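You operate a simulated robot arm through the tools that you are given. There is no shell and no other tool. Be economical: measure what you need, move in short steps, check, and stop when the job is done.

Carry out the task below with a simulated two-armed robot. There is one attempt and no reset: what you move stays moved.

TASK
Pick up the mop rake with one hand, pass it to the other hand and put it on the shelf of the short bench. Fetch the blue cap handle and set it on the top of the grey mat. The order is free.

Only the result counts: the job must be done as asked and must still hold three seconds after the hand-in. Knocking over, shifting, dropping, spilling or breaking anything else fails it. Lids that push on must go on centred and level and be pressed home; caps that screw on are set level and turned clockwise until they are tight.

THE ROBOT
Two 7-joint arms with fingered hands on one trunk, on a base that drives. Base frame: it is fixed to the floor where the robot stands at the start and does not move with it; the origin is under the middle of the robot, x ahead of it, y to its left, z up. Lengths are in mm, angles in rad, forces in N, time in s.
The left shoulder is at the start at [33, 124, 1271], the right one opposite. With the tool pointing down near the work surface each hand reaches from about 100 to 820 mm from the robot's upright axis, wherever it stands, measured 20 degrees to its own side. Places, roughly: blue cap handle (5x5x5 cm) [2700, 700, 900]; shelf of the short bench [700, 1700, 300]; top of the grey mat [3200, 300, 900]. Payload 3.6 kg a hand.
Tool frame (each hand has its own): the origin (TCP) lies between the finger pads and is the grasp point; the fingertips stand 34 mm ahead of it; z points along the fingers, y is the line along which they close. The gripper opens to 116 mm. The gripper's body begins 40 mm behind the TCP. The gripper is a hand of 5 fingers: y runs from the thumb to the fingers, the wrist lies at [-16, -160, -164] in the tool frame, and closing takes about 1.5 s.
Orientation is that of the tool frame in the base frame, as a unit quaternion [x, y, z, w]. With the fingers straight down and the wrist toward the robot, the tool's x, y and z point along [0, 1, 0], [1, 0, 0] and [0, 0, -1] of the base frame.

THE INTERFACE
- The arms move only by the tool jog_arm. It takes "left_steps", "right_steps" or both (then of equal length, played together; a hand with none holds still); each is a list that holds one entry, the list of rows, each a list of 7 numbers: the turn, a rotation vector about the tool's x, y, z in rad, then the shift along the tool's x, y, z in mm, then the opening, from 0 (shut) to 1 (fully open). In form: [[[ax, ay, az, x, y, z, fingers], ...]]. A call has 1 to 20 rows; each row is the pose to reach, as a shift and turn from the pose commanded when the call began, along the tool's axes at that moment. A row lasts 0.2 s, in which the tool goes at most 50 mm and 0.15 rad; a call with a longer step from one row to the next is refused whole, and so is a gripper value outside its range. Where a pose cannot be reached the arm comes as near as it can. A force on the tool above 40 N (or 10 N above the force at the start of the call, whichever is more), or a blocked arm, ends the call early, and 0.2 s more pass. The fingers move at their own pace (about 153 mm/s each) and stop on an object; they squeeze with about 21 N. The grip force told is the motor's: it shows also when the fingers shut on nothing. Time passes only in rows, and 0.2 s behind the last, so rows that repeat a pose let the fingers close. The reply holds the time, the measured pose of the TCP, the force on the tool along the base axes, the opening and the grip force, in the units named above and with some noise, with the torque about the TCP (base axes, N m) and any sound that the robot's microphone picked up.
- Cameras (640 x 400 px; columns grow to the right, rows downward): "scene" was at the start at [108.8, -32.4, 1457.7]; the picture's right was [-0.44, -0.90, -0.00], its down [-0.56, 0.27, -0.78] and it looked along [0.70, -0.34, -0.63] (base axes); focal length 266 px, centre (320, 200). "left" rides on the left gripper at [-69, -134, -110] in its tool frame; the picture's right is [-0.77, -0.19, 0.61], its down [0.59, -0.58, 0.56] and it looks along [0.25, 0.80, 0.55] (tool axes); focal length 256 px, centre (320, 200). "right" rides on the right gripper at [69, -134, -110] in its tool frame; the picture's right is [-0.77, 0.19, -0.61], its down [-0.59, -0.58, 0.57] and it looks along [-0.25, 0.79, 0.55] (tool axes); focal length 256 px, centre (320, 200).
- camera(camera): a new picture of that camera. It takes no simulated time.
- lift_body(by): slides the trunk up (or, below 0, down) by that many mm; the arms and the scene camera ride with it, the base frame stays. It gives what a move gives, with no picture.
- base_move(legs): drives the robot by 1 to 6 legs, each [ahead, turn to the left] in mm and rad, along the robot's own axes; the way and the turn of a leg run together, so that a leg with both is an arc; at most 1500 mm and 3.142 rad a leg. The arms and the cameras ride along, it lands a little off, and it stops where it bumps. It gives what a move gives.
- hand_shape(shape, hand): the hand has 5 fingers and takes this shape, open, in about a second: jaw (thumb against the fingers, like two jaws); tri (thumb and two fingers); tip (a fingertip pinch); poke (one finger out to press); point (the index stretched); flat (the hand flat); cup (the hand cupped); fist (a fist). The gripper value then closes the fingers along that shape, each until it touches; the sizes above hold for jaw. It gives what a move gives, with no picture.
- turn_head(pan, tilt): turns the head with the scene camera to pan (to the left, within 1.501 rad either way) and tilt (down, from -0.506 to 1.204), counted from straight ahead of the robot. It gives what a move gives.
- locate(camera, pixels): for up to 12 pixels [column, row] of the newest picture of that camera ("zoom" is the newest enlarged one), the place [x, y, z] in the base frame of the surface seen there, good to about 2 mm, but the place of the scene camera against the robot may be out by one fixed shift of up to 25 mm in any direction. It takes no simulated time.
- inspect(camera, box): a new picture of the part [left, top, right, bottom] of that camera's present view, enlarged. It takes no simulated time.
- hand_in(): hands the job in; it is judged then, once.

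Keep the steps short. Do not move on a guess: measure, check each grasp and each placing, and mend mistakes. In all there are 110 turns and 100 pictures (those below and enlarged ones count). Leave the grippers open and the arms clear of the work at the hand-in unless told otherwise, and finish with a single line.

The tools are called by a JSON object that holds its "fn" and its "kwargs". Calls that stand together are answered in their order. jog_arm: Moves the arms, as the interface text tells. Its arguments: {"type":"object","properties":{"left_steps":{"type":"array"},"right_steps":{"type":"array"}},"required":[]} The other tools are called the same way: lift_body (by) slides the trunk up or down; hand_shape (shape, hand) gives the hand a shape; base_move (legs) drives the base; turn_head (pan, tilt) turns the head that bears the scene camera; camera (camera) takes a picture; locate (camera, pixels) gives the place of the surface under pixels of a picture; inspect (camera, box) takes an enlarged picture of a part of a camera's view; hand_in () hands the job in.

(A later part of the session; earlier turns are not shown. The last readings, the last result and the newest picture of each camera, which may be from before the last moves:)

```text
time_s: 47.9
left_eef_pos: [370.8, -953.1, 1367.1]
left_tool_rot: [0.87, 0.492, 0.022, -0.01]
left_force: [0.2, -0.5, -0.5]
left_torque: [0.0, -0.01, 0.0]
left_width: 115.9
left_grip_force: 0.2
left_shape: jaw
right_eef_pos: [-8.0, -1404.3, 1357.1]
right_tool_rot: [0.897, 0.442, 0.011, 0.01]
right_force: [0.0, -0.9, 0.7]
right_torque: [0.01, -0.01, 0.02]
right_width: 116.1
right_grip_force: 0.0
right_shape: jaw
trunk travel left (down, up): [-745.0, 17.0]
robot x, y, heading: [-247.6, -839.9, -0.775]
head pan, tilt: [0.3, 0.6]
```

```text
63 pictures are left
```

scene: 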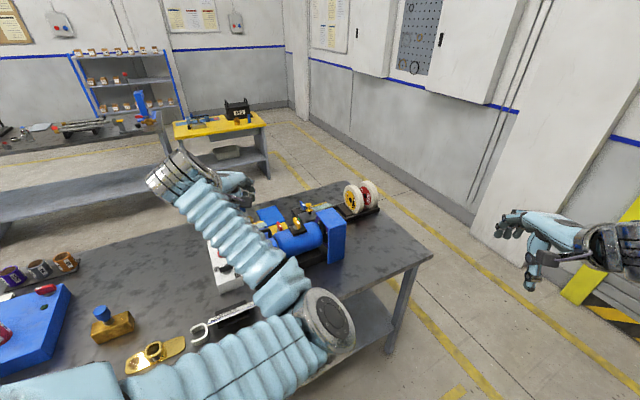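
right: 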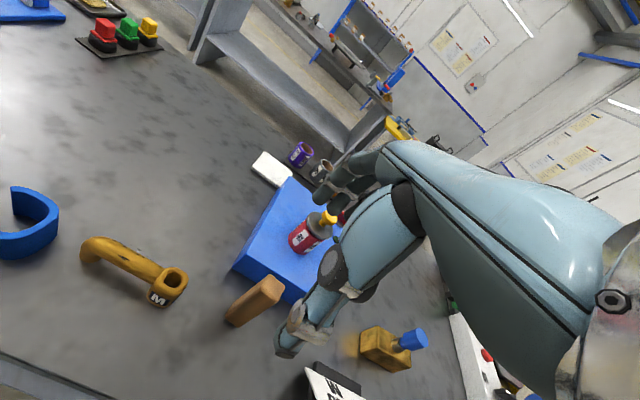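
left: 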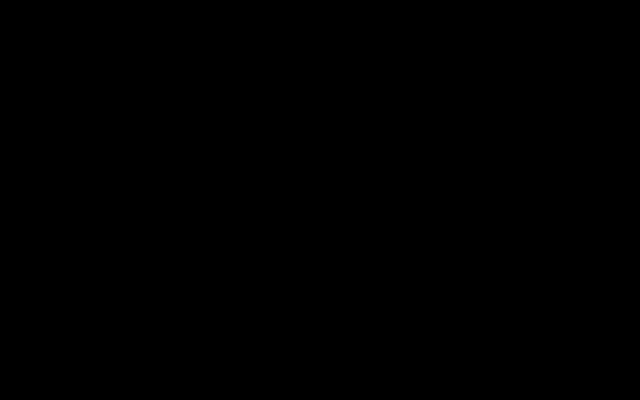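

The left arm blocks. I'll turn left so the area falls between the hands.

{"fn": "base_move", "kwargs": {"legs": [[0, 0.45]]}}

{"fn": "turn_head", "kwargs": {"pan": 0.0, "tilt": 0.6}}

{"fn": "camera", "kwargs": {"camera": "scene"}}

{"fn": "inspect", "kwargs": {"camera": "scene", "box": [240, 130, 440, 255]}}

```text
time_s: 49.6
left_eef_pos: [358.2, -674.4, 1367.0]
left_tool_rot: [0.739, 0.673, 0.019, -0.015]
left_force: [0.0, 0.9, -0.3]
left_torque: [0.01, 0.0, 0.01]
left_width: 116.1
left_grip_force: 0.0
left_shape: jaw
right_eef_pos: [212.4, -1247.8, 1356.8]
right_tool_rot: [0.776, 0.63, 0.012, 0.006]
right_force: [-0.2, 0.5, -0.3]
right_torque: [0.05, 0.02, 0.04]
right_width: 115.8
right_grip_force: 0.1
right_shape: jaw
trunk travel left (down, up): [-745.0, 17.0]
robot x, y, heading: [-251.0, -845.5, -0.326]
head pan, tilt: [0.3, 0.6]
```

```text
time_s: 50.4
left_eef_pos: [358.3, -674.6, 1367.2]
left_tool_rot: [0.739, 0.673, 0.019, -0.013]
left_force: [-0.5, 0.0, -1.3]
left_torque: [0.03, -0.03, 0.01]
left_width: 116.0
left_grip_force: 0.0
left_shape: jaw
right_eef_pos: [211.3, -1245.8, 1357.4]
right_tool_rot: [0.777, 0.629, 0.013, 0.007]
right_force: [0.5, -0.1, 0.2]
right_torque: [0.01, 0.01, 0.0]
right_width: 116.0
right_grip_force: 0.0
right_shape: jaw
trunk travel left (down, up): [-745.0, 17.0]
robot x, y, heading: [-242.9, -843.4, -0.333]
head pan, tilt: [0.0, 0.6]
```

```text
62 pictures are left
```

scene: 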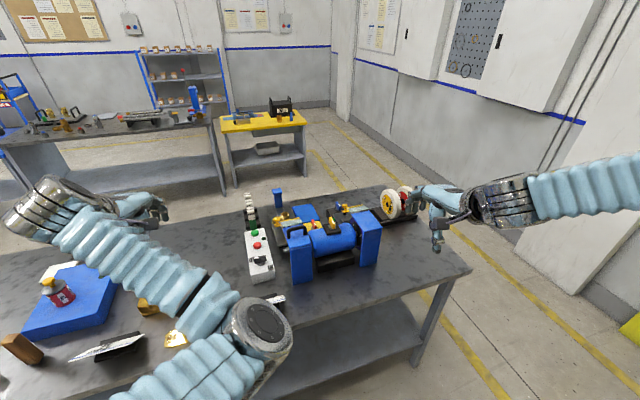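

```text
3.20 times, centred on (340, 192) of scene
```

zoom: 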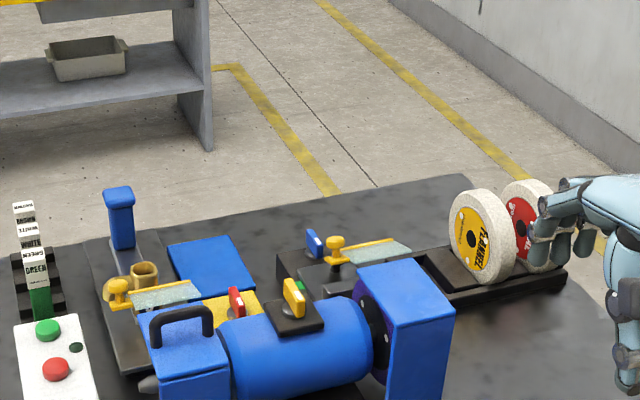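

I'll zoom tight on the blue post/strip at about (285,205) and the area around.

{"fn": "inspect", "kwargs": {"camera": "scene", "box": [262, 180, 326, 230]}}

{"fn": "inspect", "kwargs": {"camera": "scene", "box": [320, 180, 420, 240]}}

{"fn": "turn_head", "kwargs": {"pan": 0.55, "tilt": 0.35}}

{"fn": "inspect", "kwargs": {"camera": "scene", "box": [220, 100, 460, 240]}}

```text
8.00 times, centred on (294, 205) of scene
```

zoom: 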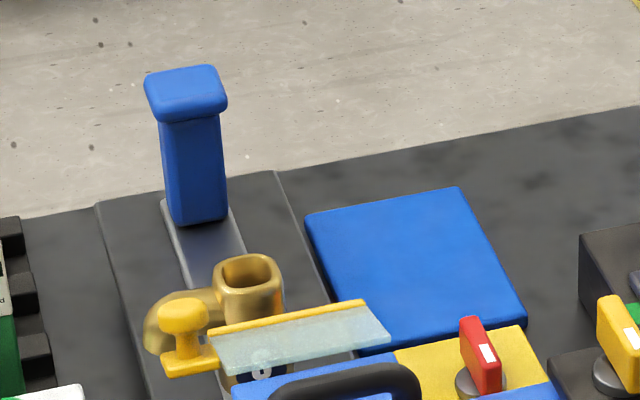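

```text
6.40 times, centred on (370, 210) of scene
```

zoom: 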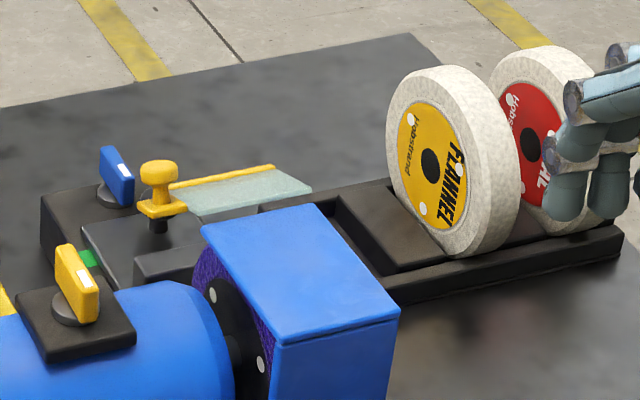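

```text
time_s: 51.4
left_eef_pos: [356.7, -675.3, 1366.9]
left_tool_rot: [0.74, 0.673, 0.019, -0.014]
left_force: [0.5, -0.4, 0.0]
left_torque: [0.02, 0.05, 0.0]
left_width: 116.3
left_grip_force: 0.0
left_shape: jaw
right_eef_pos: [211.3, -1247.1, 1357.1]
right_tool_rot: [0.776, 0.63, 0.013, 0.007]
right_force: [-0.2, 0.2, 0.4]
right_torque: [-0.02, 0.01, 0.02]
right_width: 115.9
right_grip_force: 0.0
right_shape: jaw
trunk travel left (down, up): [-745.0, 17.0]
robot x, y, heading: [-248.0, -842.6, -0.325]
head pan, tilt: [0.55, 0.351]
```

```text
2.67 times, centred on (340, 170) of scene
```

zoom: 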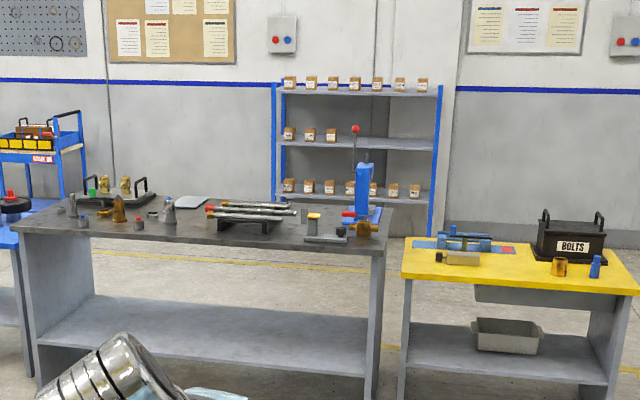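

Not a rake here. I'll turn round and look at the rear bench row.

{"fn": "base_move", "kwargs": {"legs": [[0, -2.8]]}}

{"fn": "turn_head", "kwargs": {"pan": 0.0, "tilt": 0.5}}

{"fn": "camera", "kwargs": {"camera": "scene"}}

{"fn": "turn_head", "kwargs": {"pan": -1.2, "tilt": 0.4}}

{"fn": "camera", "kwargs": {"camera": "scene"}}

```text
time_s: 58.4
left_eef_pos: [-761.9, -1204.5, 1367.7]
left_tool_rot: [0.789, -0.613, 0.017, 0.016]
left_force: [0.1, -0.4, -0.4]
left_torque: [-0.01, 0.02, -0.01]
left_width: 116.1
left_grip_force: 0.0
left_shape: jaw
right_eef_pos: [-817.7, -617.0, 1356.8]
right_tool_rot: [0.753, -0.658, -0.005, 0.012]
right_force: [-0.1, 0.1, 0.7]
right_torque: [0.05, -0.02, 0.03]
right_width: 116.2
right_grip_force: 0.0
right_shape: jaw
trunk travel left (down, up): [-745.0, 17.0]
robot x, y, heading: [-249.4, -843.0, -3.128]
head pan, tilt: [0.55, 0.351]
```

```text
time_s: 59.4
left_eef_pos: [-762.1, -1205.5, 1367.0]
left_tool_rot: [0.789, -0.613, 0.017, 0.017]
left_force: [0.0, 0.3, 0.4]
left_torque: [-0.02, 0.02, 0.03]
left_width: 116.1
left_grip_force: 0.1
left_shape: jaw
right_eef_pos: [-817.9, -617.2, 1357.8]
right_tool_rot: [0.753, -0.658, -0.005, 0.012]
right_force: [0.6, 0.0, -0.2]
right_torque: [0.01, -0.03, -0.01]
right_width: 115.6
right_grip_force: 0.2
right_shape: jaw
trunk travel left (down, up): [-745.0, 17.0]
robot x, y, heading: [-247.6, -841.3, -3.126]
head pan, tilt: [0.0, 0.499]
```

```text
57 pictures are left
```

scene: 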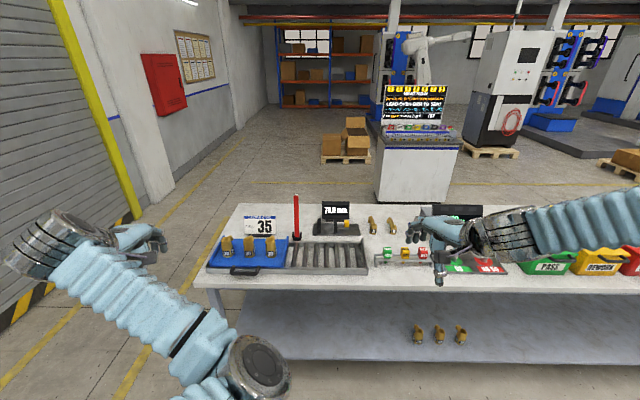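

```text
time_s: 60.8
left_eef_pos: [-764.1, -1204.0, 1367.4]
left_tool_rot: [0.789, -0.614, 0.017, 0.016]
left_force: [0.1, 0.1, -0.1]
left_torque: [-0.02, 0.0, -0.01]
left_width: 116.1
left_grip_force: 0.1
left_shape: jaw
right_eef_pos: [-818.2, -616.5, 1357.2]
right_tool_rot: [0.753, -0.658, -0.004, 0.014]
right_force: [0.7, 0.1, 0.1]
right_torque: [-0.01, -0.03, 0.01]
right_width: 116.0
right_grip_force: 0.0
right_shape: jaw
trunk travel left (down, up): [-745.0, 17.0]
robot x, y, heading: [-248.3, -841.8, -3.124]
head pan, tilt: [-1.201, 0.4]
```

```text
56 pictures are left
```

scene: 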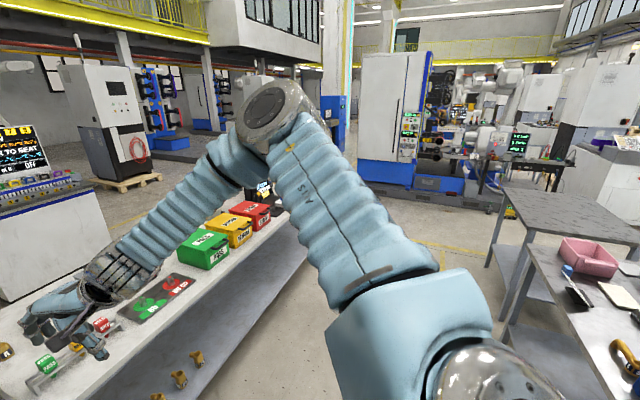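

The rear bench is an inspection station. I'll go back to the polishing bench, to in front of the tan stick / brass block, and look from lower down.

{"fn": "base_move", "kwargs": {"legs": [[0, -1.57], [450, 0], [0, -1.57], [100, 0]]}}

{"fn": "lift_body", "kwargs": {"by": -280}}

{"fn": "turn_head", "kwargs": {"pan": 0.0, "tilt": 0.55}}

{"fn": "camera", "kwargs": {"camera": "scene"}}

```text
time_s: 72.2
left_eef_pos: [330.9, -34.7, 1308.3]
left_tool_rot: [0.684, 0.727, -0.003, -0.06]
left_force: [-0.1, 1.2, -1.0]
left_torque: [-0.05, -0.06, -0.02]
left_width: 115.8
left_grip_force: 0.0
left_shape: jaw
right_eef_pos: [513.3, -640.1, 1475.1]
right_tool_rot: [0.646, 0.732, 0.055, 0.21]
right_force: [0.2, 0.0, -0.1]
right_torque: [-0.02, 0.01, -0.02]
right_width: 116.2
right_grip_force: 0.1
right_shape: jaw
trunk travel left (down, up): [-745.0, 17.0]
robot x, y, heading: [-158.4, -390.8, 0.048]
head pan, tilt: [-1.201, 0.4]
stopped in leg 4: the robot was blocked; the commanded pose is now the measured one
```

```text
time_s: 72.5
left_eef_pos: [271.3, 2.9, 1285.8]
left_tool_rot: [0.668, 0.739, 0.011, -0.088]
left_force: [0.4, 0.3, -1.0]
left_torque: [-0.04, 0.04, -0.01]
left_width: 116.1
left_grip_force: 0.0
left_shape: jaw
right_eef_pos: [469.8, -649.7, 1522.9]
right_tool_rot: [0.652, 0.706, 0.072, 0.265]
right_force: [0.6, 0.2, 1.1]
right_torque: [0.04, 0.02, 0.0]
right_width: 116.0
right_grip_force: 0.1
right_shape: jaw
trunk travel left (down, up): [-744.0, 19.0]
robot x, y, heading: [-156.0, -390.6, 0.047]
head pan, tilt: [-1.201, 0.4]
stopped: the arm was blocked; the commanded pose is now the measured one
```

```text
time_s: 74.0
left_eef_pos: [151.2, 178.6, 1402.8]
left_tool_rot: [0.403, 0.902, 0.104, -0.115]
left_force: [-9.9, 24.9, 64.3]
left_torque: [-4.08, 0.66, 0.02]
left_width: 115.7
left_grip_force: 0.2
left_shape: jaw
right_eef_pos: [426.8, -629.5, 1508.9]
right_tool_rot: [0.643, 0.722, 0.07, 0.245]
right_force: [-0.4, -14.9, -0.1]
right_torque: [0.72, 0.0, 0.76]
right_width: 116.0
right_grip_force: 0.0
right_shape: jaw
trunk travel left (down, up): [-744.0, 19.0]
robot x, y, heading: [-151.8, -393.6, 0.057]
head pan, tilt: [0.0, 0.55]
```

```text
55 pictures are left
```

scene: 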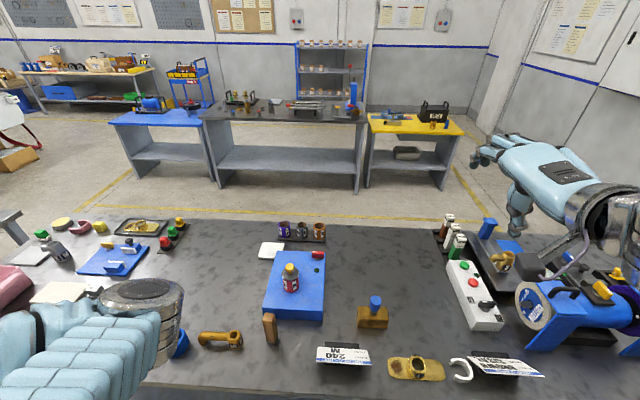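

The left arm is jammed against the robot itself (64 N). I'll bring the left hand out forward, levelled with fingers down.

{"fn": "jog_arm", "kwargs": {"left_steps": [[[-0.0016, -0.032, 0.072, -42, -14, -9, 1], [-0.003, -0.064, 0.145, -85, -29, -18, 1], [-0.005, -0.095, 0.217, -128, -43, -27, 1], [-0.006, -0.127, 0.29, -170, -58, -36, 1], [-0.008, -0.159, 0.362, -213, -72, -44, 1], [-0.01, -0.19, 0.434, -256, -87, -53, 1], [-0.011, -0.223, 0.507, -298, -101, -62, 1], [-0.013, -0.254, 0.579, -341, -116, -71, 1], [-0.014, -0.286, 0.652, -383, -130, -80, 1], [-0.016, -0.318, 0.724, -426, -145, -89, 1]]]}}

{"fn": "camera", "kwargs": {"camera": "scene"}}

```text
time_s: 74.2
left_eef_pos: [-45.7, 177.8, 1353.4]
left_tool_rot: [0.207, 0.936, 0.001, -0.284]
left_force: [0.4, -6.9, -10.3]
left_torque: [0.57, 0.13, -0.22]
left_width: 116.1
left_grip_force: 0.1
left_shape: jaw
left hand out of reach, approached as far as the arm can: row 1
right_eef_pos: [439.6, -662.0, 1548.4]
right_tool_rot: [0.655, 0.69, 0.079, 0.297]
right_force: [2.2, 2.3, 3.4]
right_torque: [-0.05, 0.3, -0.06]
right_width: 116.1
right_grip_force: 0.1
right_shape: jaw
trunk travel left (down, up): [-744.0, 19.0]
robot x, y, heading: [-150.5, -393.2, 0.064]
head pan, tilt: [0.0, 0.55]
stopped in row 1 (left hand): the force on the tool passed its limit (the readings are from after the stop); the commanded pose is now the measured one
```

```text
54 pictures are left
```

scene: 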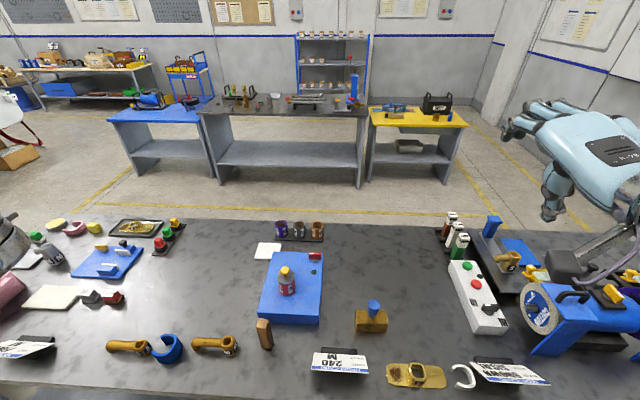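

The left arm has swung free to the left side. I'll hold still for a moment and read the state.

{"fn": "jog_arm", "kwargs": {"left_steps": [[[0, 0, 0, 0, 0, 0, 1], [0, 0, 0, 0, 0, 0, 1], [0, 0, 0, 0, 0, 0, 1]]], "right_steps": [[[0, 0, 0, 0, 0, 0, 1], [0, 0, 0, 0, 0, 0, 1], [0, 0, 0, 0, 0, 0, 1]]]}}

{"fn": "turn_head", "kwargs": {"pan": 0.9, "tilt": 0.3}}

{"fn": "camera", "kwargs": {"camera": "scene"}}

```text
time_s: 74.5
left_eef_pos: [-136.4, 227.5, 1415.6]
left_tool_rot: [0.199, 0.895, 0.049, -0.397]
left_force: [-2.0, 0.9, 0.7]
left_torque: [-0.05, -0.1, -0.02]
left_width: 116.1
left_grip_force: 0.1
left_shape: jaw
right_eef_pos: [425.5, -689.3, 1631.2]
right_tool_rot: [0.678, 0.632, 0.098, 0.362]
right_force: [2.7, 1.7, -2.1]
right_torque: [-0.08, 0.0, -0.12]
right_width: 115.8
right_grip_force: 0.2
right_shape: jaw
trunk travel left (down, up): [-744.0, 19.0]
robot x, y, heading: [-152.3, -391.0, 0.069]
head pan, tilt: [0.0, 0.55]
stopped in row 1 (left hand): the force on the tool passed its limit (the readings are from after the stop); the commanded pose is now the measured one
```

```text
time_s: 75.7
left_eef_pos: [-126.0, 209.4, 1381.5]
left_tool_rot: [0.172, 0.942, 0.074, -0.277]
left_force: [-22.3, -16.7, -45.4]
left_torque: [1.9, -0.31, -0.44]
left_width: 115.6
left_grip_force: 0.1
left_shape: jaw
right_eef_pos: [360.9, -658.8, 1596.1]
right_tool_rot: [0.645, 0.678, 0.118, 0.331]
right_force: [2.3, -14.4, 8.7]
right_torque: [0.54, 0.5, 0.62]
right_width: 116.1
right_grip_force: 0.1
right_shape: jaw
trunk travel left (down, up): [-744.0, 19.0]
robot x, y, heading: [-155.2, -393.2, 0.059]
head pan, tilt: [0.901, 0.3]
```

```text
53 pictures are left
```

scene: 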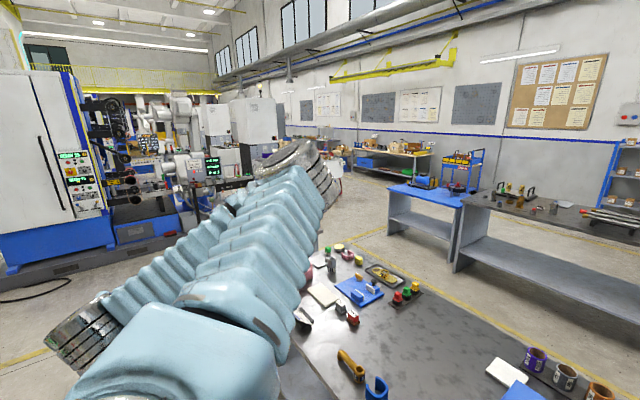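

The left arm is folded with the wrist pressed against its own upper arm. The force pushes the hand down, so I'll move it down to free it.

{"fn": "jog_arm", "kwargs": {"left_steps": [[[0, 0, 0, -16, -9, 34, 1], [0, 0, 0, -32, -18, 68, 1], [0, 0, 0, -48, -27, 101, 1], [0, 0, 0, -64, -36, 135, 1]]]}}

{"fn": "camera", "kwargs": {"camera": "scene"}}

```text
time_s: 76.1
left_eef_pos: [-113.6, 217.8, 1368.4]
left_tool_rot: [0.27, 0.895, 0.093, -0.343]
left_force: [-1.6, 0.4, 0.6]
left_torque: [-0.14, -0.13, -0.08]
left_width: 115.8
left_grip_force: 0.1
left_shape: jaw
right_eef_pos: [402.9, -708.5, 1650.8]
right_tool_rot: [0.675, 0.635, 0.111, 0.359]
right_force: [0.7, -5.1, 1.9]
right_torque: [0.22, 0.04, 0.02]
right_width: 116.2
right_grip_force: 0.0
right_shape: jaw
trunk travel left (down, up): [-744.0, 19.0]
robot x, y, heading: [-152.0, -390.4, 0.059]
head pan, tilt: [0.901, 0.3]
stopped in row 1 (left hand): the arm was blocked; the commanded pose is now the measured one
```

```text
52 pictures are left
```

scene: 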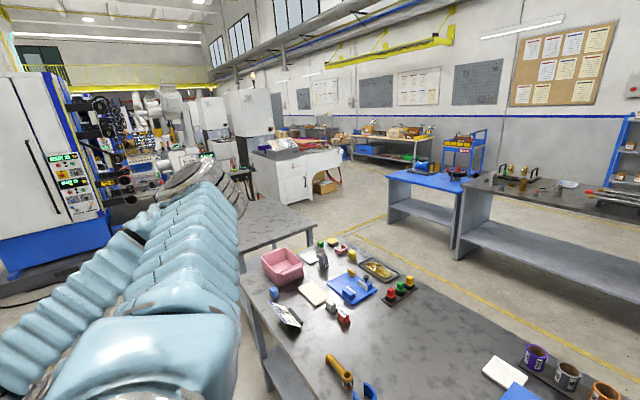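

The arm is still folding on itself; I'll draw the left hand outwards (to the left), away from its shoulder.

{"fn": "jog_arm", "kwargs": {"left_steps": [[[0, 0, 0, 10, 34, 21, 1], [0, 0, 0, 20, 67, 43, 1], [0, 0, 0, 30, 101, 64, 1], [0, 0, 0, 41, 134, 86, 1], [0, 0, 0, 51, 168, 107, 1]]]}}

{"fn": "camera", "kwargs": {"camera": "scene"}}

```text
time_s: 76.4
left_eef_pos: [-123.0, 241.9, 1349.0]
left_tool_rot: [0.373, 0.865, 0.126, -0.311]
left_force: [7.8, -6.0, -8.7]
left_torque: [0.59, 0.6, 0.26]
left_width: 116.1
left_grip_force: 0.0
left_shape: jaw
right_eef_pos: [334.1, -730.1, 1750.6]
right_tool_rot: [0.654, 0.594, 0.164, 0.438]
right_force: [-38.0, 14.2, 80.4]
right_torque: [0.32, 3.71, -0.33]
right_width: 116.5
right_grip_force: 0.0
right_shape: jaw
trunk travel left (down, up): [-744.0, 19.0]
robot x, y, heading: [-150.8, -391.3, 0.057]
head pan, tilt: [0.901, 0.3]
stopped in row 1 (left hand): the arm was blocked; the commanded pose is now the measured one
```

```text
51 pictures are left
```

scene: 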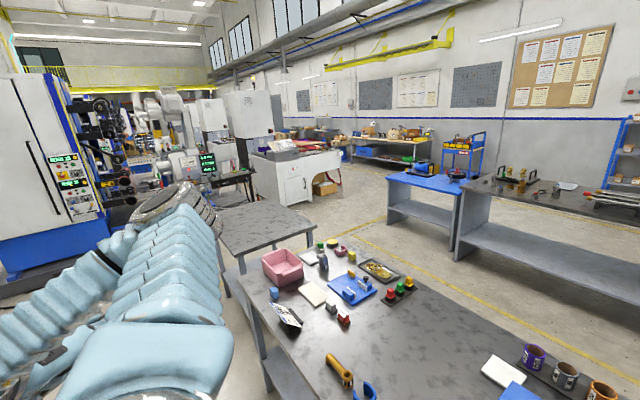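

The right arm has also risen and is straining (80 N up). I'll bring the right hand back to its starting pose relative to the robot.

{"fn": "jog_arm", "kwargs": {"right_steps": [[[0.111, 0.051, -0.011, -1, -33, 18, 1], [0.222, 0.101, -0.022, -2, -65, 35, 1], [0.333, 0.152, -0.033, -3, -98, 53, 1], [0.444, 0.202, -0.044, -4, -131, 70, 1], [0.555, 0.253, -0.054, -5, -164, 88, 1], [0.666, 0.304, -0.065, -6, -196, 106, 1], [0.777, 0.354, -0.076, -7, -229, 123, 1], [0.888, 0.405, -0.087, -8, -262, 141, 1]]]}}

{"fn": "turn_head", "kwargs": {"pan": -0.8, "tilt": 0.3}}

{"fn": "camera", "kwargs": {"camera": "scene"}}

```text
time_s: 76.7
left_eef_pos: [-218.4, 245.8, 1338.1]
left_tool_rot: [0.405, 0.867, 0.159, -0.244]
left_force: [1.3, 0.8, -1.6]
left_torque: [0.03, 0.11, 0.07]
left_width: 116.1
left_grip_force: 0.0
left_shape: jaw
right_eef_pos: [183.9, -766.1, 1768.3]
right_tool_rot: [0.695, 0.549, 0.157, 0.437]
right_force: [0.9, 0.3, -1.7]
right_torque: [-0.02, 0.03, -0.1]
right_width: 116.1
right_grip_force: 0.1
right_shape: jaw
right hand out of reach, approached as far as the arm can: row 1
trunk travel left (down, up): [-744.0, 19.0]
robot x, y, heading: [-150.8, -389.6, 0.061]
head pan, tilt: [0.901, 0.3]
stopped in row 1 (left hand): the arm was blocked; the commanded pose is now the measured one
```

```text
time_s: 78.5
left_eef_pos: [-133.3, 250.9, 1350.0]
left_tool_rot: [0.414, 0.858, 0.157, -0.262]
left_force: [0.4, -0.9, 0.3]
left_torque: [0.0, -0.01, 0.02]
left_width: 116.1
left_grip_force: 0.1
left_shape: jaw
right_eef_pos: [283.3, -760.9, 1762.1]
right_tool_rot: [0.698, 0.556, 0.148, 0.427]
right_force: [1.0, -0.1, 0.4]
right_torque: [0.0, 0.05, -0.02]
right_width: 115.8
right_grip_force: 0.0
right_shape: jaw
trunk travel left (down, up): [-744.0, 19.0]
robot x, y, heading: [-153.9, -389.9, 0.061]
head pan, tilt: [-0.799, 0.3]
```

```text
50 pictures are left
```

scene: 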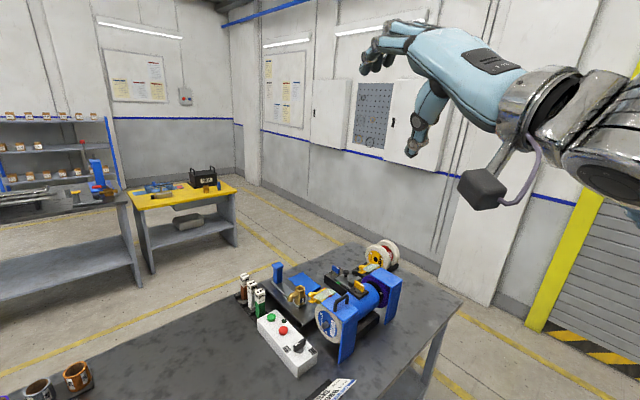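

Forces are now near zero. I'll lower the trunk toward its starting height.

{"fn": "lift_body", "kwargs": {"by": -150}}

```text
time_s: 78.8
left_eef_pos: [-276.9, 253.1, 1370.9]
left_tool_rot: [0.443, 0.835, 0.151, -0.291]
left_force: [-0.9, -2.4, 0.2]
left_torque: [0.21, 0.0, 0.03]
left_width: 116.2
left_grip_force: 0.1
left_shape: jaw
right_eef_pos: [127.2, -780.7, 1773.5]
right_tool_rot: [0.692, 0.536, 0.152, 0.459]
right_force: [-14.5, 9.0, 25.3]
right_torque: [0.18, 0.74, -0.2]
right_width: 115.9
right_grip_force: 0.2
right_shape: jaw
trunk travel left (down, up): [-741.0, 21.0]
robot x, y, heading: [-149.3, -390.3, 0.065]
head pan, tilt: [-0.799, 0.3]
stopped: the arm was blocked; the commanded pose is now the measured one
```

Something about the body is wedged. I'll back away from the bench 150 mm and check.

{"fn": "base_move", "kwargs": {"legs": [[-150, 0]]}}

{"fn": "turn_head", "kwargs": {"pan": 0.3, "tilt": 1.2}}

{"fn": "camera", "kwargs": {"camera": "scene"}}

```text
time_s: 79.5
left_eef_pos: [-349.2, 235.7, 1405.0]
left_tool_rot: [0.33, 0.891, 0.221, -0.218]
left_force: [-1.7, -0.4, -0.6]
left_torque: [0.03, -0.09, -0.08]
left_width: 116.4
left_grip_force: 0.1
left_shape: jaw
right_eef_pos: [63.8, -811.9, 1724.4]
right_tool_rot: [0.761, 0.542, 0.02, 0.356]
right_force: [-2.3, -2.3, -1.2]
right_torque: [0.09, -0.14, 0.16]
right_width: 115.9
right_grip_force: 0.1
right_shape: jaw
trunk travel left (down, up): [-741.0, 21.0]
robot x, y, heading: [-159.2, -388.9, 0.051]
head pan, tilt: [-0.799, 0.3]
stopped in leg 1: the robot was blocked; the commanded pose is now the measured one
```

```text
time_s: 80.9
left_eef_pos: [-181.5, 252.8, 1395.1]
left_tool_rot: [0.452, 0.821, 0.184, -0.296]
left_force: [0.1, 0.6, -0.3]
left_torque: [0.01, 0.0, 0.02]
left_width: 116.2
left_grip_force: 0.1
left_shape: jaw
right_eef_pos: [250.7, -792.0, 1660.1]
right_tool_rot: [0.727, 0.608, -0.025, 0.318]
right_force: [1.3, -0.5, -0.1]
right_torque: [-0.03, 0.05, -0.06]
right_width: 115.9
right_grip_force: 0.0
right_shape: jaw
trunk travel left (down, up): [-741.0, 21.0]
robot x, y, heading: [-157.9, -390.5, 0.055]
head pan, tilt: [0.3, 1.201]
```

```text
49 pictures are left
```

scene: 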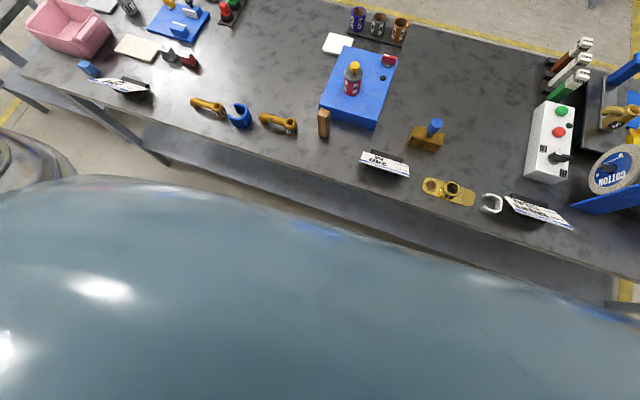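

I'll try again, moving the left hand outward and down and the right hand down together.

{"fn": "jog_arm", "kwargs": {"left_steps": [[[0, 0, 0, 5, 17, 38, 1], [0, 0, 0, 10, 34, 76, 1], [0, 0, 0, 15, 50, 113, 1], [0, 0, 0, 20, 67, 151, 1], [0, 0, 0, 25, 84, 189, 1], [0, 0, 0, 29, 100, 227, 1]]], "right_steps": [[[0, 0, 0, 10, -11, 20, 1], [0, 0, 0, 21, -22, 40, 1], [0, 0, 0, 31, -33, 60, 1], [0, 0, 0, 42, -43, 80, 1], [0, 0, 0, 52, -54, 100, 1], [0, 0, 0, 63, -65, 120, 1]]]}}

{"fn": "turn_head", "kwargs": {"pan": 1.4, "tilt": 0.5}}

{"fn": "camera", "kwargs": {"camera": "scene"}}

```text
time_s: 81.2
left_eef_pos: [-354.4, 262.5, 1412.4]
left_tool_rot: [0.465, 0.805, 0.159, -0.332]
left_force: [7.7, -1.8, -2.5]
left_torque: [0.21, 0.36, 0.25]
left_width: 116.0
left_grip_force: 0.0
left_shape: jaw
right_eef_pos: [98.2, -787.6, 1672.6]
right_tool_rot: [0.699, 0.626, -0.025, 0.344]
right_force: [3.3, 10.3, 7.4]
right_torque: [-0.35, 0.66, -0.53]
right_width: 116.3
right_grip_force: 0.2
right_shape: jaw
right hand out of reach, approached as far as the arm can: row 1
trunk travel left (down, up): [-741.0, 21.0]
robot x, y, heading: [-157.8, -387.3, 0.065]
head pan, tilt: [0.3, 1.201]
stopped in row 1 (left hand): the arm was blocked; the commanded pose is now the measured one
```

```text
time_s: 82.5
left_eef_pos: [-266.6, 268.9, 1436.0]
left_tool_rot: [0.465, 0.792, 0.132, -0.373]
left_force: [-4.3, 4.0, 6.3]
left_torque: [-0.36, -0.29, -0.08]
left_width: 116.0
left_grip_force: 0.1
left_shape: jaw
right_eef_pos: [211.1, -791.2, 1650.3]
right_tool_rot: [0.712, 0.631, -0.032, 0.307]
right_force: [3.2, -1.9, -6.6]
right_torque: [0.01, -0.19, 0.08]
right_width: 116.2
right_grip_force: 0.1
right_shape: jaw
trunk travel left (down, up): [-741.0, 21.0]
robot x, y, heading: [-157.6, -389.9, 0.062]
head pan, tilt: [1.4, 0.499]
```

```text
48 pictures are left
```

scene: 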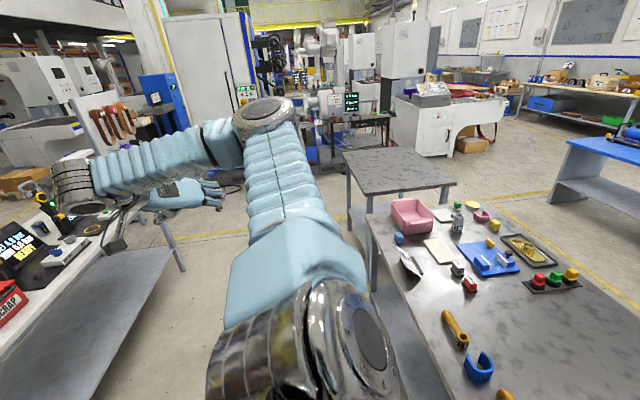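

The left arm is now free of itself (upper arm out left, forearm back). I'll try lowering the trunk again, a small amount.

{"fn": "lift_body", "kwargs": {"by": -60}}

{"fn": "jog_arm", "kwargs": {"left_steps": [[[0, 0, 0, 0, 0, 0, 1], [0, 0, 0, 0, 0, 0, 1], [0, 0, 0, 0, 0, 0, 1], [0, 0, 0, 0, 0, 0, 1], [0, 0, 0, 0, 0, 0, 1]]]}}

```text
time_s: 82.8
left_eef_pos: [-362.2, 269.4, 1461.3]
left_tool_rot: [0.469, 0.775, 0.067, -0.419]
left_force: [2.1, -1.3, -3.5]
left_torque: [0.21, 0.14, 0.01]
left_width: 115.9
left_grip_force: 0.1
left_shape: jaw
right_eef_pos: [137.5, -762.5, 1694.3]
right_tool_rot: [0.65, 0.648, 0.003, 0.395]
right_force: [0.0, 6.7, -1.0]
right_torque: [-0.3, -0.24, -0.44]
right_width: 116.0
right_grip_force: 0.1
right_shape: jaw
trunk travel left (down, up): [-738.0, 24.0]
robot x, y, heading: [-156.9, -391.0, 0.052]
head pan, tilt: [1.4, 0.499]
stopped: the arm was blocked; the commanded pose is now the measured one
```

```text
time_s: 83.2
left_eef_pos: [-500.9, 259.6, 1444.5]
left_tool_rot: [0.448, 0.804, 0.1, -0.377]
left_force: [-1.2, -1.5, 10.4]
left_torque: [-0.03, -0.23, 0.07]
left_width: 116.2
left_grip_force: 0.1
left_shape: jaw
right_eef_pos: [-13.5, -745.6, 1738.1]
right_tool_rot: [0.601, 0.655, 0.07, 0.452]
right_force: [4.9, -1.6, 6.1]
right_torque: [0.21, 0.5, -0.05]
right_width: 115.9
right_grip_force: 0.1
right_shape: jaw
trunk travel left (down, up): [-738.0, 24.0]
robot x, y, heading: [-155.6, -391.3, 0.059]
head pan, tilt: [1.4, 0.499]
stopped in row 1 (left hand): the arm was blocked; the commanded pose is now the measured one
```

The arms sway back at each stop and settle during head turns. I'll let it settle with two head moves and read the pose.

{"fn": "turn_head", "kwargs": {"pan": -1.4, "tilt": 0.5}}

{"fn": "turn_head", "kwargs": {"pan": 0.0, "tilt": 0.5}}

{"fn": "camera", "kwargs": {"camera": "scene"}}

```text
time_s: 85.7
left_eef_pos: [-446.3, 240.3, 1480.3]
left_tool_rot: [0.428, 0.801, 0.073, -0.412]
left_force: [1.2, -0.2, -2.1]
left_torque: [0.09, 0.1, 0.03]
left_width: 116.1
left_grip_force: 0.0
left_shape: jaw
right_eef_pos: [84.2, -747.2, 1715.5]
right_tool_rot: [0.598, 0.673, 0.064, 0.431]
right_force: [-1.7, 0.9, 4.9]
right_torque: [0.02, 0.22, -0.03]
right_width: 116.0
right_grip_force: 0.1
right_shape: jaw
trunk travel left (down, up): [-738.0, 24.0]
robot x, y, heading: [-156.0, -389.7, 0.061]
head pan, tilt: [-1.4, 0.499]
```

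```text
time_s: 87.2
left_eef_pos: [-424.1, 252.9, 1458.6]
left_tool_rot: [0.45, 0.788, 0.09, -0.412]
left_force: [-2.0, 3.0, -0.3]
left_torque: [-0.08, -0.12, -0.12]
left_width: 116.1
left_grip_force: 0.1
left_shape: jaw
right_eef_pos: [87.0, -776.5, 1688.3]
right_tool_rot: [0.658, 0.644, 0.027, 0.389]
right_force: [-0.8, 1.1, -4.5]
right_torque: [-0.1, -0.19, -0.03]
right_width: 116.0
right_grip_force: 0.0
right_shape: jaw
trunk travel left (down, up): [-738.0, 24.0]
robot x, y, heading: [-157.2, -389.8, 0.057]
head pan, tilt: [0.0, 0.499]
```

```text
47 pictures are left
```

scene: 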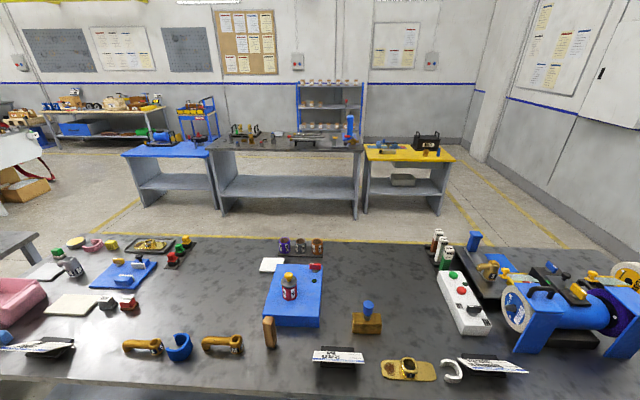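

Settled. Now I command both hands forward and the right one also down.

{"fn": "jog_arm", "kwargs": {"left_steps": [[[0, 0, 0, -14, 31, -17, 1], [0, 0, 0, -28, 62, -34, 1], [0, 0, 0, -43, 92, -52, 1], [0, 0, 0, -57, 123, -69, 1], [0, 0, 0, -71, 154, -86, 1], [0, 0, 0, -85, 185, -103, 1], [0, 0, 0, -100, 215, -121, 1], [0, 0, 0, -114, 246, -138, 1]]], "right_steps": [[[0, 0, 0, 16, 7, 31, 1], [0, 0, 0, 32, 14, 62, 1], [0, 0, 0, 48, 21, 92, 1], [0, 0, 0, 64, 28, 123, 1], [0, 0, 0, 79, 35, 154, 1], [0, 0, 0, 95, 42, 185, 1], [0, 0, 0, 111, 49, 215, 1], [0, 0, 0, 127, 56, 246, 1]]]}}

```text
time_s: 87.9
left_eef_pos: [-404.4, 256.2, 1427.6]
left_tool_rot: [0.455, 0.799, 0.108, -0.378]
left_force: [-2.1, -1.6, 4.3]
left_torque: [-0.04, -0.12, 0.02]
left_width: 115.8
left_grip_force: 0.0
left_shape: jaw
right_eef_pos: [35.2, -804.4, 1696.6]
right_tool_rot: [0.65, 0.631, 0.038, 0.422]
right_force: [3.4, -0.1, 3.9]
right_torque: [0.08, 0.3, -0.11]
right_width: 116.1
right_grip_force: 0.0
right_shape: jaw
right hand out of reach, approached as far as the arm can: row 1, 2, 3
trunk travel left (down, up): [-738.0, 24.0]
robot x, y, heading: [-154.6, -389.0, 0.066]
head pan, tilt: [0.0, 0.499]
stopped in row 3 (right hand): the arm was blocked; the commanded pose is now the measured one
```

It got further. I continue: both hands turn toward fingers-down while moving forward, the right one down.

{"fn": "jog_arm", "kwargs": {"left_steps": [[[-0.049, -0.089, 0.063, -7, 34, -16, 1], [-0.099, -0.178, 0.126, -14, 68, -31, 1], [-0.148, -0.267, 0.189, -22, 102, -47, 1], [-0.198, -0.356, 0.252, -29, 135, -63, 1], [-0.247, -0.445, 0.315, -36, 169, -79, 1], [-0.297, -0.534, 0.378, -43, 203, -94, 1], [-0.346, -0.623, 0.441, -51, 237, -110, 1], [-0.396, -0.712, 0.504, -58, 271, -126, 1]]], "right_steps": [[[0.084, 0.07, -0.003, 18, 6, 36, 1], [0.168, 0.14, -0.007, 37, 12, 71, 1], [0.252, 0.21, -0.01, 55, 18, 107, 1], [0.335, 0.28, -0.013, 73, 25, 143, 1], [0.419, 0.35, -0.017, 92, 31, 179, 1], [0.503, 0.42, -0.02, 110, 37, 214, 1], [0.587, 0.49, -0.024, 129, 43, 250, 1], [0.671, 0.56, -0.027, 147, 49, 286, 1]]]}}

{"fn": "turn_head", "kwargs": {"pan": -1.3, "tilt": 0.3}}

{"fn": "camera", "kwargs": {"camera": "scene"}}

```text
time_s: 88.5
left_eef_pos: [-228.4, 274.6, 1430.4]
left_tool_rot: [0.528, 0.774, 0.077, -0.341]
left_force: [-1.2, 3.5, -6.0]
left_torque: [-0.15, -0.09, -0.18]
left_width: 116.0
left_grip_force: 0.1
left_shape: jaw
right_eef_pos: [178.1, -815.4, 1615.9]
right_tool_rot: [0.697, 0.653, -0.008, 0.297]
right_force: [-45.8, -9.7, -3.4]
right_torque: [0.82, -1.77, 0.86]
right_width: 116.1
right_grip_force: 0.0
right_shape: jaw
right hand out of reach, approached as far as the arm can: row 1
trunk travel left (down, up): [-738.0, 24.0]
robot x, y, heading: [-157.1, -392.8, 0.046]
head pan, tilt: [0.0, 0.499]
stopped in row 2 (right hand): the arm was blocked; the commanded pose is now the measured one
```

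```text
time_s: 90.0
left_eef_pos: [-236.8, 277.9, 1435.1]
left_tool_rot: [0.527, 0.775, 0.081, -0.339]
left_force: [1.0, 4.2, -0.2]
left_torque: [-0.44, 0.0, -0.05]
left_width: 116.0
left_grip_force: 0.0
left_shape: jaw
right_eef_pos: [177.1, -805.7, 1610.5]
right_tool_rot: [0.68, 0.668, -0.029, 0.301]
right_force: [-33.1, -18.8, -32.1]
right_torque: [0.56, -2.33, 0.86]
right_width: 115.5
right_grip_force: 0.1
right_shape: jaw
trunk travel left (down, up): [-738.0, 24.0]
robot x, y, heading: [-156.5, -390.7, 0.055]
head pan, tilt: [-1.3, 0.3]
```

```text
46 pictures are left
```

scene: 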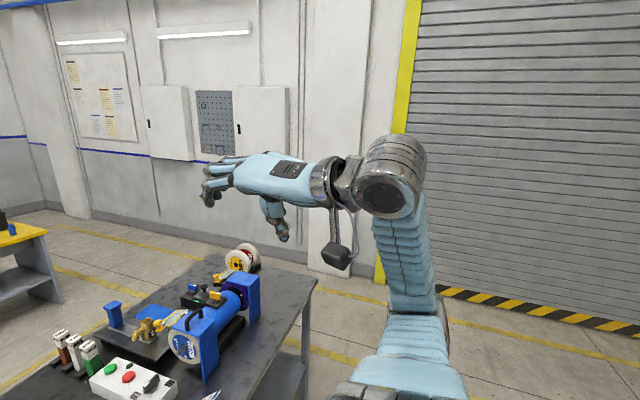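

The motion now works. I continue both hands toward forward, fingers-down poses.

{"fn": "jog_arm", "kwargs": {"left_steps": [[[-0.063, -0.102, 0.06, -8, 39, -14, 1], [-0.125, -0.203, 0.12, -17, 77, -28, 1], [-0.188, -0.305, 0.18, -25, 116, -42, 1], [-0.251, -0.407, 0.24, -33, 155, -57, 1], [-0.313, -0.508, 0.3, -42, 193, -71, 1], [-0.376, -0.61, 0.36, -50, 232, -85, 1]]], "right_steps": [[[0.065, 0.079, -0.003, 14, 13, 31, 1], [0.13, 0.158, -0.006, 29, 27, 62, 1], [0.195, 0.237, -0.009, 43, 40, 92, 1], [0.26, 0.316, -0.011, 58, 53, 123, 1], [0.325, 0.396, -0.014, 72, 67, 154, 1], [0.39, 0.475, -0.017, 87, 80, 185, 1]]]}}

```text
time_s: 90.3
left_eef_pos: [-314.8, 268.1, 1426.1]
left_tool_rot: [0.533, 0.785, 0.101, -0.299]
left_force: [-0.7, -1.6, 1.1]
left_torque: [0.16, 0.0, 0.09]
left_width: 115.8
left_grip_force: 0.2
left_shape: jaw
right_eef_pos: [106.1, -799.4, 1614.1]
right_tool_rot: [0.661, 0.682, 0.019, 0.312]
right_force: [14.5, 15.3, 30.0]
right_torque: [-0.49, 1.44, -0.59]
right_width: 116.1
right_grip_force: 0.1
right_shape: jaw
trunk travel left (down, up): [-738.0, 24.0]
robot x, y, heading: [-154.6, -392.3, 0.065]
head pan, tilt: [-1.3, 0.3]
stopped in row 1 (right hand): the arm was blocked; the commanded pose is now the measured one
```

It swayed back again; last time the next command worked, so I repeat it at once.

{"fn": "jog_arm", "kwargs": {"left_steps": [[[-0.063, -0.102, 0.06, -8, 39, -14, 1], [-0.125, -0.203, 0.12, -17, 77, -28, 1], [-0.188, -0.305, 0.18, -25, 116, -42, 1], [-0.251, -0.407, 0.24, -33, 155, -57, 1], [-0.313, -0.508, 0.3, -42, 193, -71, 1], [-0.376, -0.61, 0.36, -50, 232, -85, 1]]], "right_steps": [[[0.065, 0.079, -0.003, 14, 13, 31, 1], [0.13, 0.158, -0.006, 29, 27, 62, 1], [0.195, 0.237, -0.009, 43, 40, 92, 1], [0.26, 0.316, -0.011, 58, 53, 123, 1], [0.325, 0.396, -0.014, 72, 67, 154, 1], [0.39, 0.475, -0.017, 87, 80, 185, 1]]]}}

```text
time_s: 91.0
left_eef_pos: [-96.0, 279.9, 1421.8]
left_tool_rot: [0.625, 0.757, 0.047, -0.187]
left_force: [2.9, -1.4, -1.5]
left_torque: [0.05, 0.12, -0.06]
left_width: 116.2
left_grip_force: 0.1
left_shape: jaw
right_eef_pos: [276.9, -798.2, 1516.1]
right_tool_rot: [0.689, 0.705, -0.02, 0.167]
right_force: [-3.5, 0.4, -2.5]
right_torque: [-0.08, -0.23, 0.01]
right_width: 116.0
right_grip_force: 0.0
right_shape: jaw
trunk travel left (down, up): [-738.0, 24.0]
robot x, y, heading: [-156.4, -393.3, 0.056]
head pan, tilt: [-1.3, 0.3]
stopped in row 3 (right hand): the arm was blocked; the commanded pose is now the measured one
```

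Good progress: hands are coming into place. Continue immediately.

{"fn": "jog_arm", "kwargs": {"left_steps": [[[-0.033, -0.055, 0.031, -30, 32, -13, 1], [-0.066, -0.111, 0.062, -60, 64, -26, 1], [-0.1, -0.166, 0.094, -90, 97, -40, 1], [-0.133, -0.221, 0.125, -121, 129, -53, 1], [-0.166, -0.277, 0.156, -151, 161, -66, 1], [-0.199, -0.332, 0.187, -181, 193, -79, 1]]], "right_steps": [[[0.035, 0.045, 0.004, 0, 0, 8, 1], [0.07, 0.089, 0.007, 0, 0, 16, 1], [0.106, 0.134, 0.011, 0, 0, 25, 1], [0.141, 0.179, 0.015, 0, 0, 33, 1], [0.176, 0.223, 0.018, 0, 0, 41, 1], [0.211, 0.268, 0.022, 0, 0, 50, 1]]]}}

```text
time_s: 91.6
left_eef_pos: [-58.6, 238.7, 1412.6]
left_tool_rot: [0.71, 0.688, 0.039, -0.147]
left_force: [0.6, -0.5, -0.4]
left_torque: [-0.06, 0.07, -0.02]
left_width: 116.0
left_grip_force: 0.0
left_shape: jaw
right_eef_pos: [239.2, -772.4, 1478.0]
right_tool_rot: [0.647, 0.749, -0.109, 0.095]
right_force: [1.5, -0.8, -2.0]
right_torque: [0.02, 0.03, 0.02]
right_width: 115.9
right_grip_force: 0.0
right_shape: jaw
trunk travel left (down, up): [-738.0, 24.0]
robot x, y, heading: [-157.8, -392.4, 0.061]
head pan, tilt: [-1.3, 0.3]
stopped in row 2 (right hand): the arm was blocked; the commanded pose is now the measured one
```

Right hand is now in a good place; I'll move only the left further forward.

{"fn": "jog_arm", "kwargs": {"left_steps": [[[-0.025, -0.044, -0.005, -19, 38, -11, 1], [-0.051, -0.088, -0.011, -38, 76, -23, 1], [-0.076, -0.132, -0.016, -57, 114, -34, 1], [-0.101, -0.176, -0.021, -76, 152, -45, 1], [-0.127, -0.22, -0.027, -95, 190, -57, 1], [-0.152, -0.264, -0.032, -114, 228, -68, 1]]]}}

{"fn": "turn_head", "kwargs": {"pan": 0.0, "tilt": 0.4}}

{"fn": "camera", "kwargs": {"camera": "scene"}}

```text
time_s: 91.9
left_eef_pos: [-144.0, 221.9, 1408.5]
left_tool_rot: [0.743, 0.656, 0.063, -0.116]
left_force: [1.7, 2.2, 2.5]
left_torque: [-0.11, 0.13, 0.05]
left_width: 115.9
left_grip_force: 0.1
left_shape: jaw
right_eef_pos: [145.5, -780.6, 1512.6]
right_tool_rot: [0.63, 0.758, -0.094, 0.139]
right_force: [1.2, -0.4, -2.5]
right_torque: [-0.01, 0.12, 0.02]
right_width: 116.1
right_grip_force: 0.1
right_shape: jaw
trunk travel left (down, up): [-738.0, 24.0]
robot x, y, heading: [-155.2, -393.3, 0.064]
head pan, tilt: [-1.3, 0.3]
stopped in row 1 (left hand): the arm was blocked; the commanded pose is now the measured one
```

```text
time_s: 93.4
left_eef_pos: [-68.5, 235.0, 1400.4]
left_tool_rot: [0.746, 0.651, 0.037, -0.135]
left_force: [0.6, 4.2, -4.9]
left_torque: [-0.37, 0.05, -0.27]
left_width: 116.2
left_grip_force: 0.1
left_shape: jaw
right_eef_pos: [205.3, -782.4, 1474.5]
right_tool_rot: [0.649, 0.746, -0.133, 0.069]
right_force: [-6.5, -1.8, -9.1]
right_torque: [0.11, -0.58, 0.06]
right_width: 116.0
right_grip_force: 0.1
right_shape: jaw
trunk travel left (down, up): [-738.0, 24.0]
robot x, y, heading: [-151.9, -392.3, 0.065]
head pan, tilt: [0.0, 0.4]
```

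```text
45 pictures are left
```

scene: 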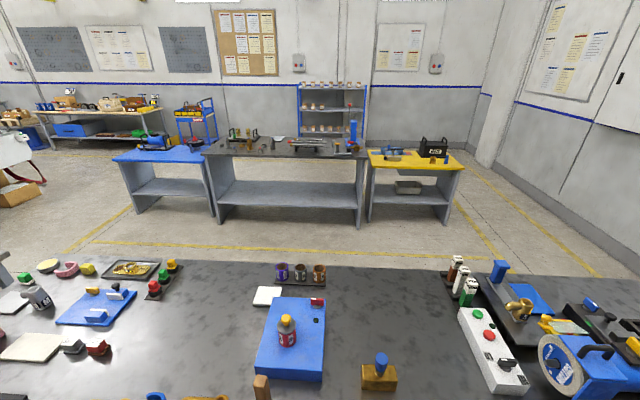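

Both arms are open now with low forces. I try lowering the trunk again.

{"fn": "lift_body", "kwargs": {"by": -200}}

{"fn": "lift_body", "kwargs": {"by": -200}}

```text
time_s: 93.7
left_eef_pos: [-115.1, 210.7, 1394.3]
left_tool_rot: [0.785, 0.613, 0.031, -0.086]
left_force: [1.8, -1.0, 4.8]
left_torque: [0.04, 0.31, -0.15]
left_width: 116.0
left_grip_force: 0.1
left_shape: jaw
right_eef_pos: [129.3, -791.1, 1467.9]
right_tool_rot: [0.629, 0.758, -0.164, 0.045]
right_force: [-4.8, 1.3, 3.1]
right_torque: [-0.2, -0.1, -0.02]
right_width: 116.2
right_grip_force: 0.1
right_shape: jaw
trunk travel left (down, up): [-736.0, 26.0]
robot x, y, heading: [-154.0, -389.8, 0.064]
head pan, tilt: [0.0, 0.4]
stopped: the arm was blocked; the commanded pose is now the measured one
```

```text
time_s: 94.1
left_eef_pos: [-303.4, 185.2, 1387.9]
left_tool_rot: [0.788, 0.61, -0.004, -0.088]
left_force: [-20.0, -8.9, 32.9]
left_torque: [1.06, -0.58, 0.46]
left_width: 115.8
left_grip_force: 0.1
left_shape: jaw
right_eef_pos: [-25.7, -786.0, 1477.3]
right_tool_rot: [0.595, 0.789, -0.123, 0.093]
right_force: [46.6, -13.3, -2.3]
right_torque: [0.75, 2.98, 0.23]
right_width: 116.1
right_grip_force: 0.0
right_shape: jaw
trunk travel left (down, up): [-734.0, 28.0]
robot x, y, heading: [-150.8, -392.3, 0.068]
head pan, tilt: [0.0, 0.4]
stopped: the arm was blocked; the commanded pose is now the measured one
```

Holding still makes them drift back; commanded forward motion works. I'll drive both fully forward into comfortable poses.

{"fn": "jog_arm", "kwargs": {"left_steps": [[[-0.011, -0.01, -0.021, -8, 45, -4, 1], [-0.022, -0.02, -0.043, -17, 90, -8, 1], [-0.033, -0.03, -0.064, -25, 136, -12, 1], [-0.044, -0.04, -0.085, -34, 181, -16, 1], [-0.055, -0.05, -0.107, -42, 226, -20, 1], [-0.066, -0.06, -0.128, -51, 271, -24, 1], [-0.077, -0.07, -0.149, -59, 317, -29, 1], [-0.088, -0.08, -0.171, -68, 362, -33, 1], [-0.099, -0.09, -0.192, -76, 407, -37, 1], [-0.11, -0.1, -0.213, -85, 452, -41, 1], [-0.121, -0.11, -0.235, -93, 498, -45, 1], [-0.132, -0.12, -0.256, -102, 543, -49, 1]]], "right_steps": [[[-0.004, 0.026, 0.023, -6, 22, 2, 1], [-0.007, 0.052, 0.046, -11, 45, 4, 1], [-0.011, 0.078, 0.07, -17, 67, 7, 1], [-0.014, 0.104, 0.093, -23, 89, 9, 1], [-0.018, 0.13, 0.116, -28, 112, 11, 1], [-0.021, 0.156, 0.14, -34, 134, 13, 1], [-0.025, 0.182, 0.163, -40, 156, 15, 1], [-0.029, 0.208, 0.186, -45, 179, 17, 1], [-0.032, 0.234, 0.209, -51, 201, 19, 1], [-0.036, 0.26, 0.233, -57, 223, 22, 1], [-0.039, 0.286, 0.256, -62, 246, 24, 1], [-0.043, 0.312, 0.279, -68, 268, 26, 1]]]}}

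```text
time_s: 94.4
left_eef_pos: [-328.9, 184.1, 1344.8]
left_tool_rot: [0.795, 0.605, 0.026, -0.039]
left_force: [-12.9, -12.5, -35.6]
left_torque: [0.26, -0.65, 0.48]
left_width: 116.0
left_grip_force: 0.2
left_shape: jaw
left hand out of reach, approached as far as the arm can: row 1
right_eef_pos: [-131.6, -790.3, 1506.6]
right_tool_rot: [0.632, 0.76, -0.107, 0.11]
right_force: [15.1, 0.1, 4.3]
right_torque: [-0.06, 0.95, -0.05]
right_width: 116.0
right_grip_force: 0.0
right_shape: jaw
right hand out of reach, approached as far as the arm can: row 1
trunk travel left (down, up): [-734.0, 28.0]
robot x, y, heading: [-157.0, -387.5, 0.066]
head pan, tilt: [0.0, 0.4]
stopped in row 1 (left hand): the force on the tool passed its limit (the readings are from after the stop); the commanded pose is now the measured one
```

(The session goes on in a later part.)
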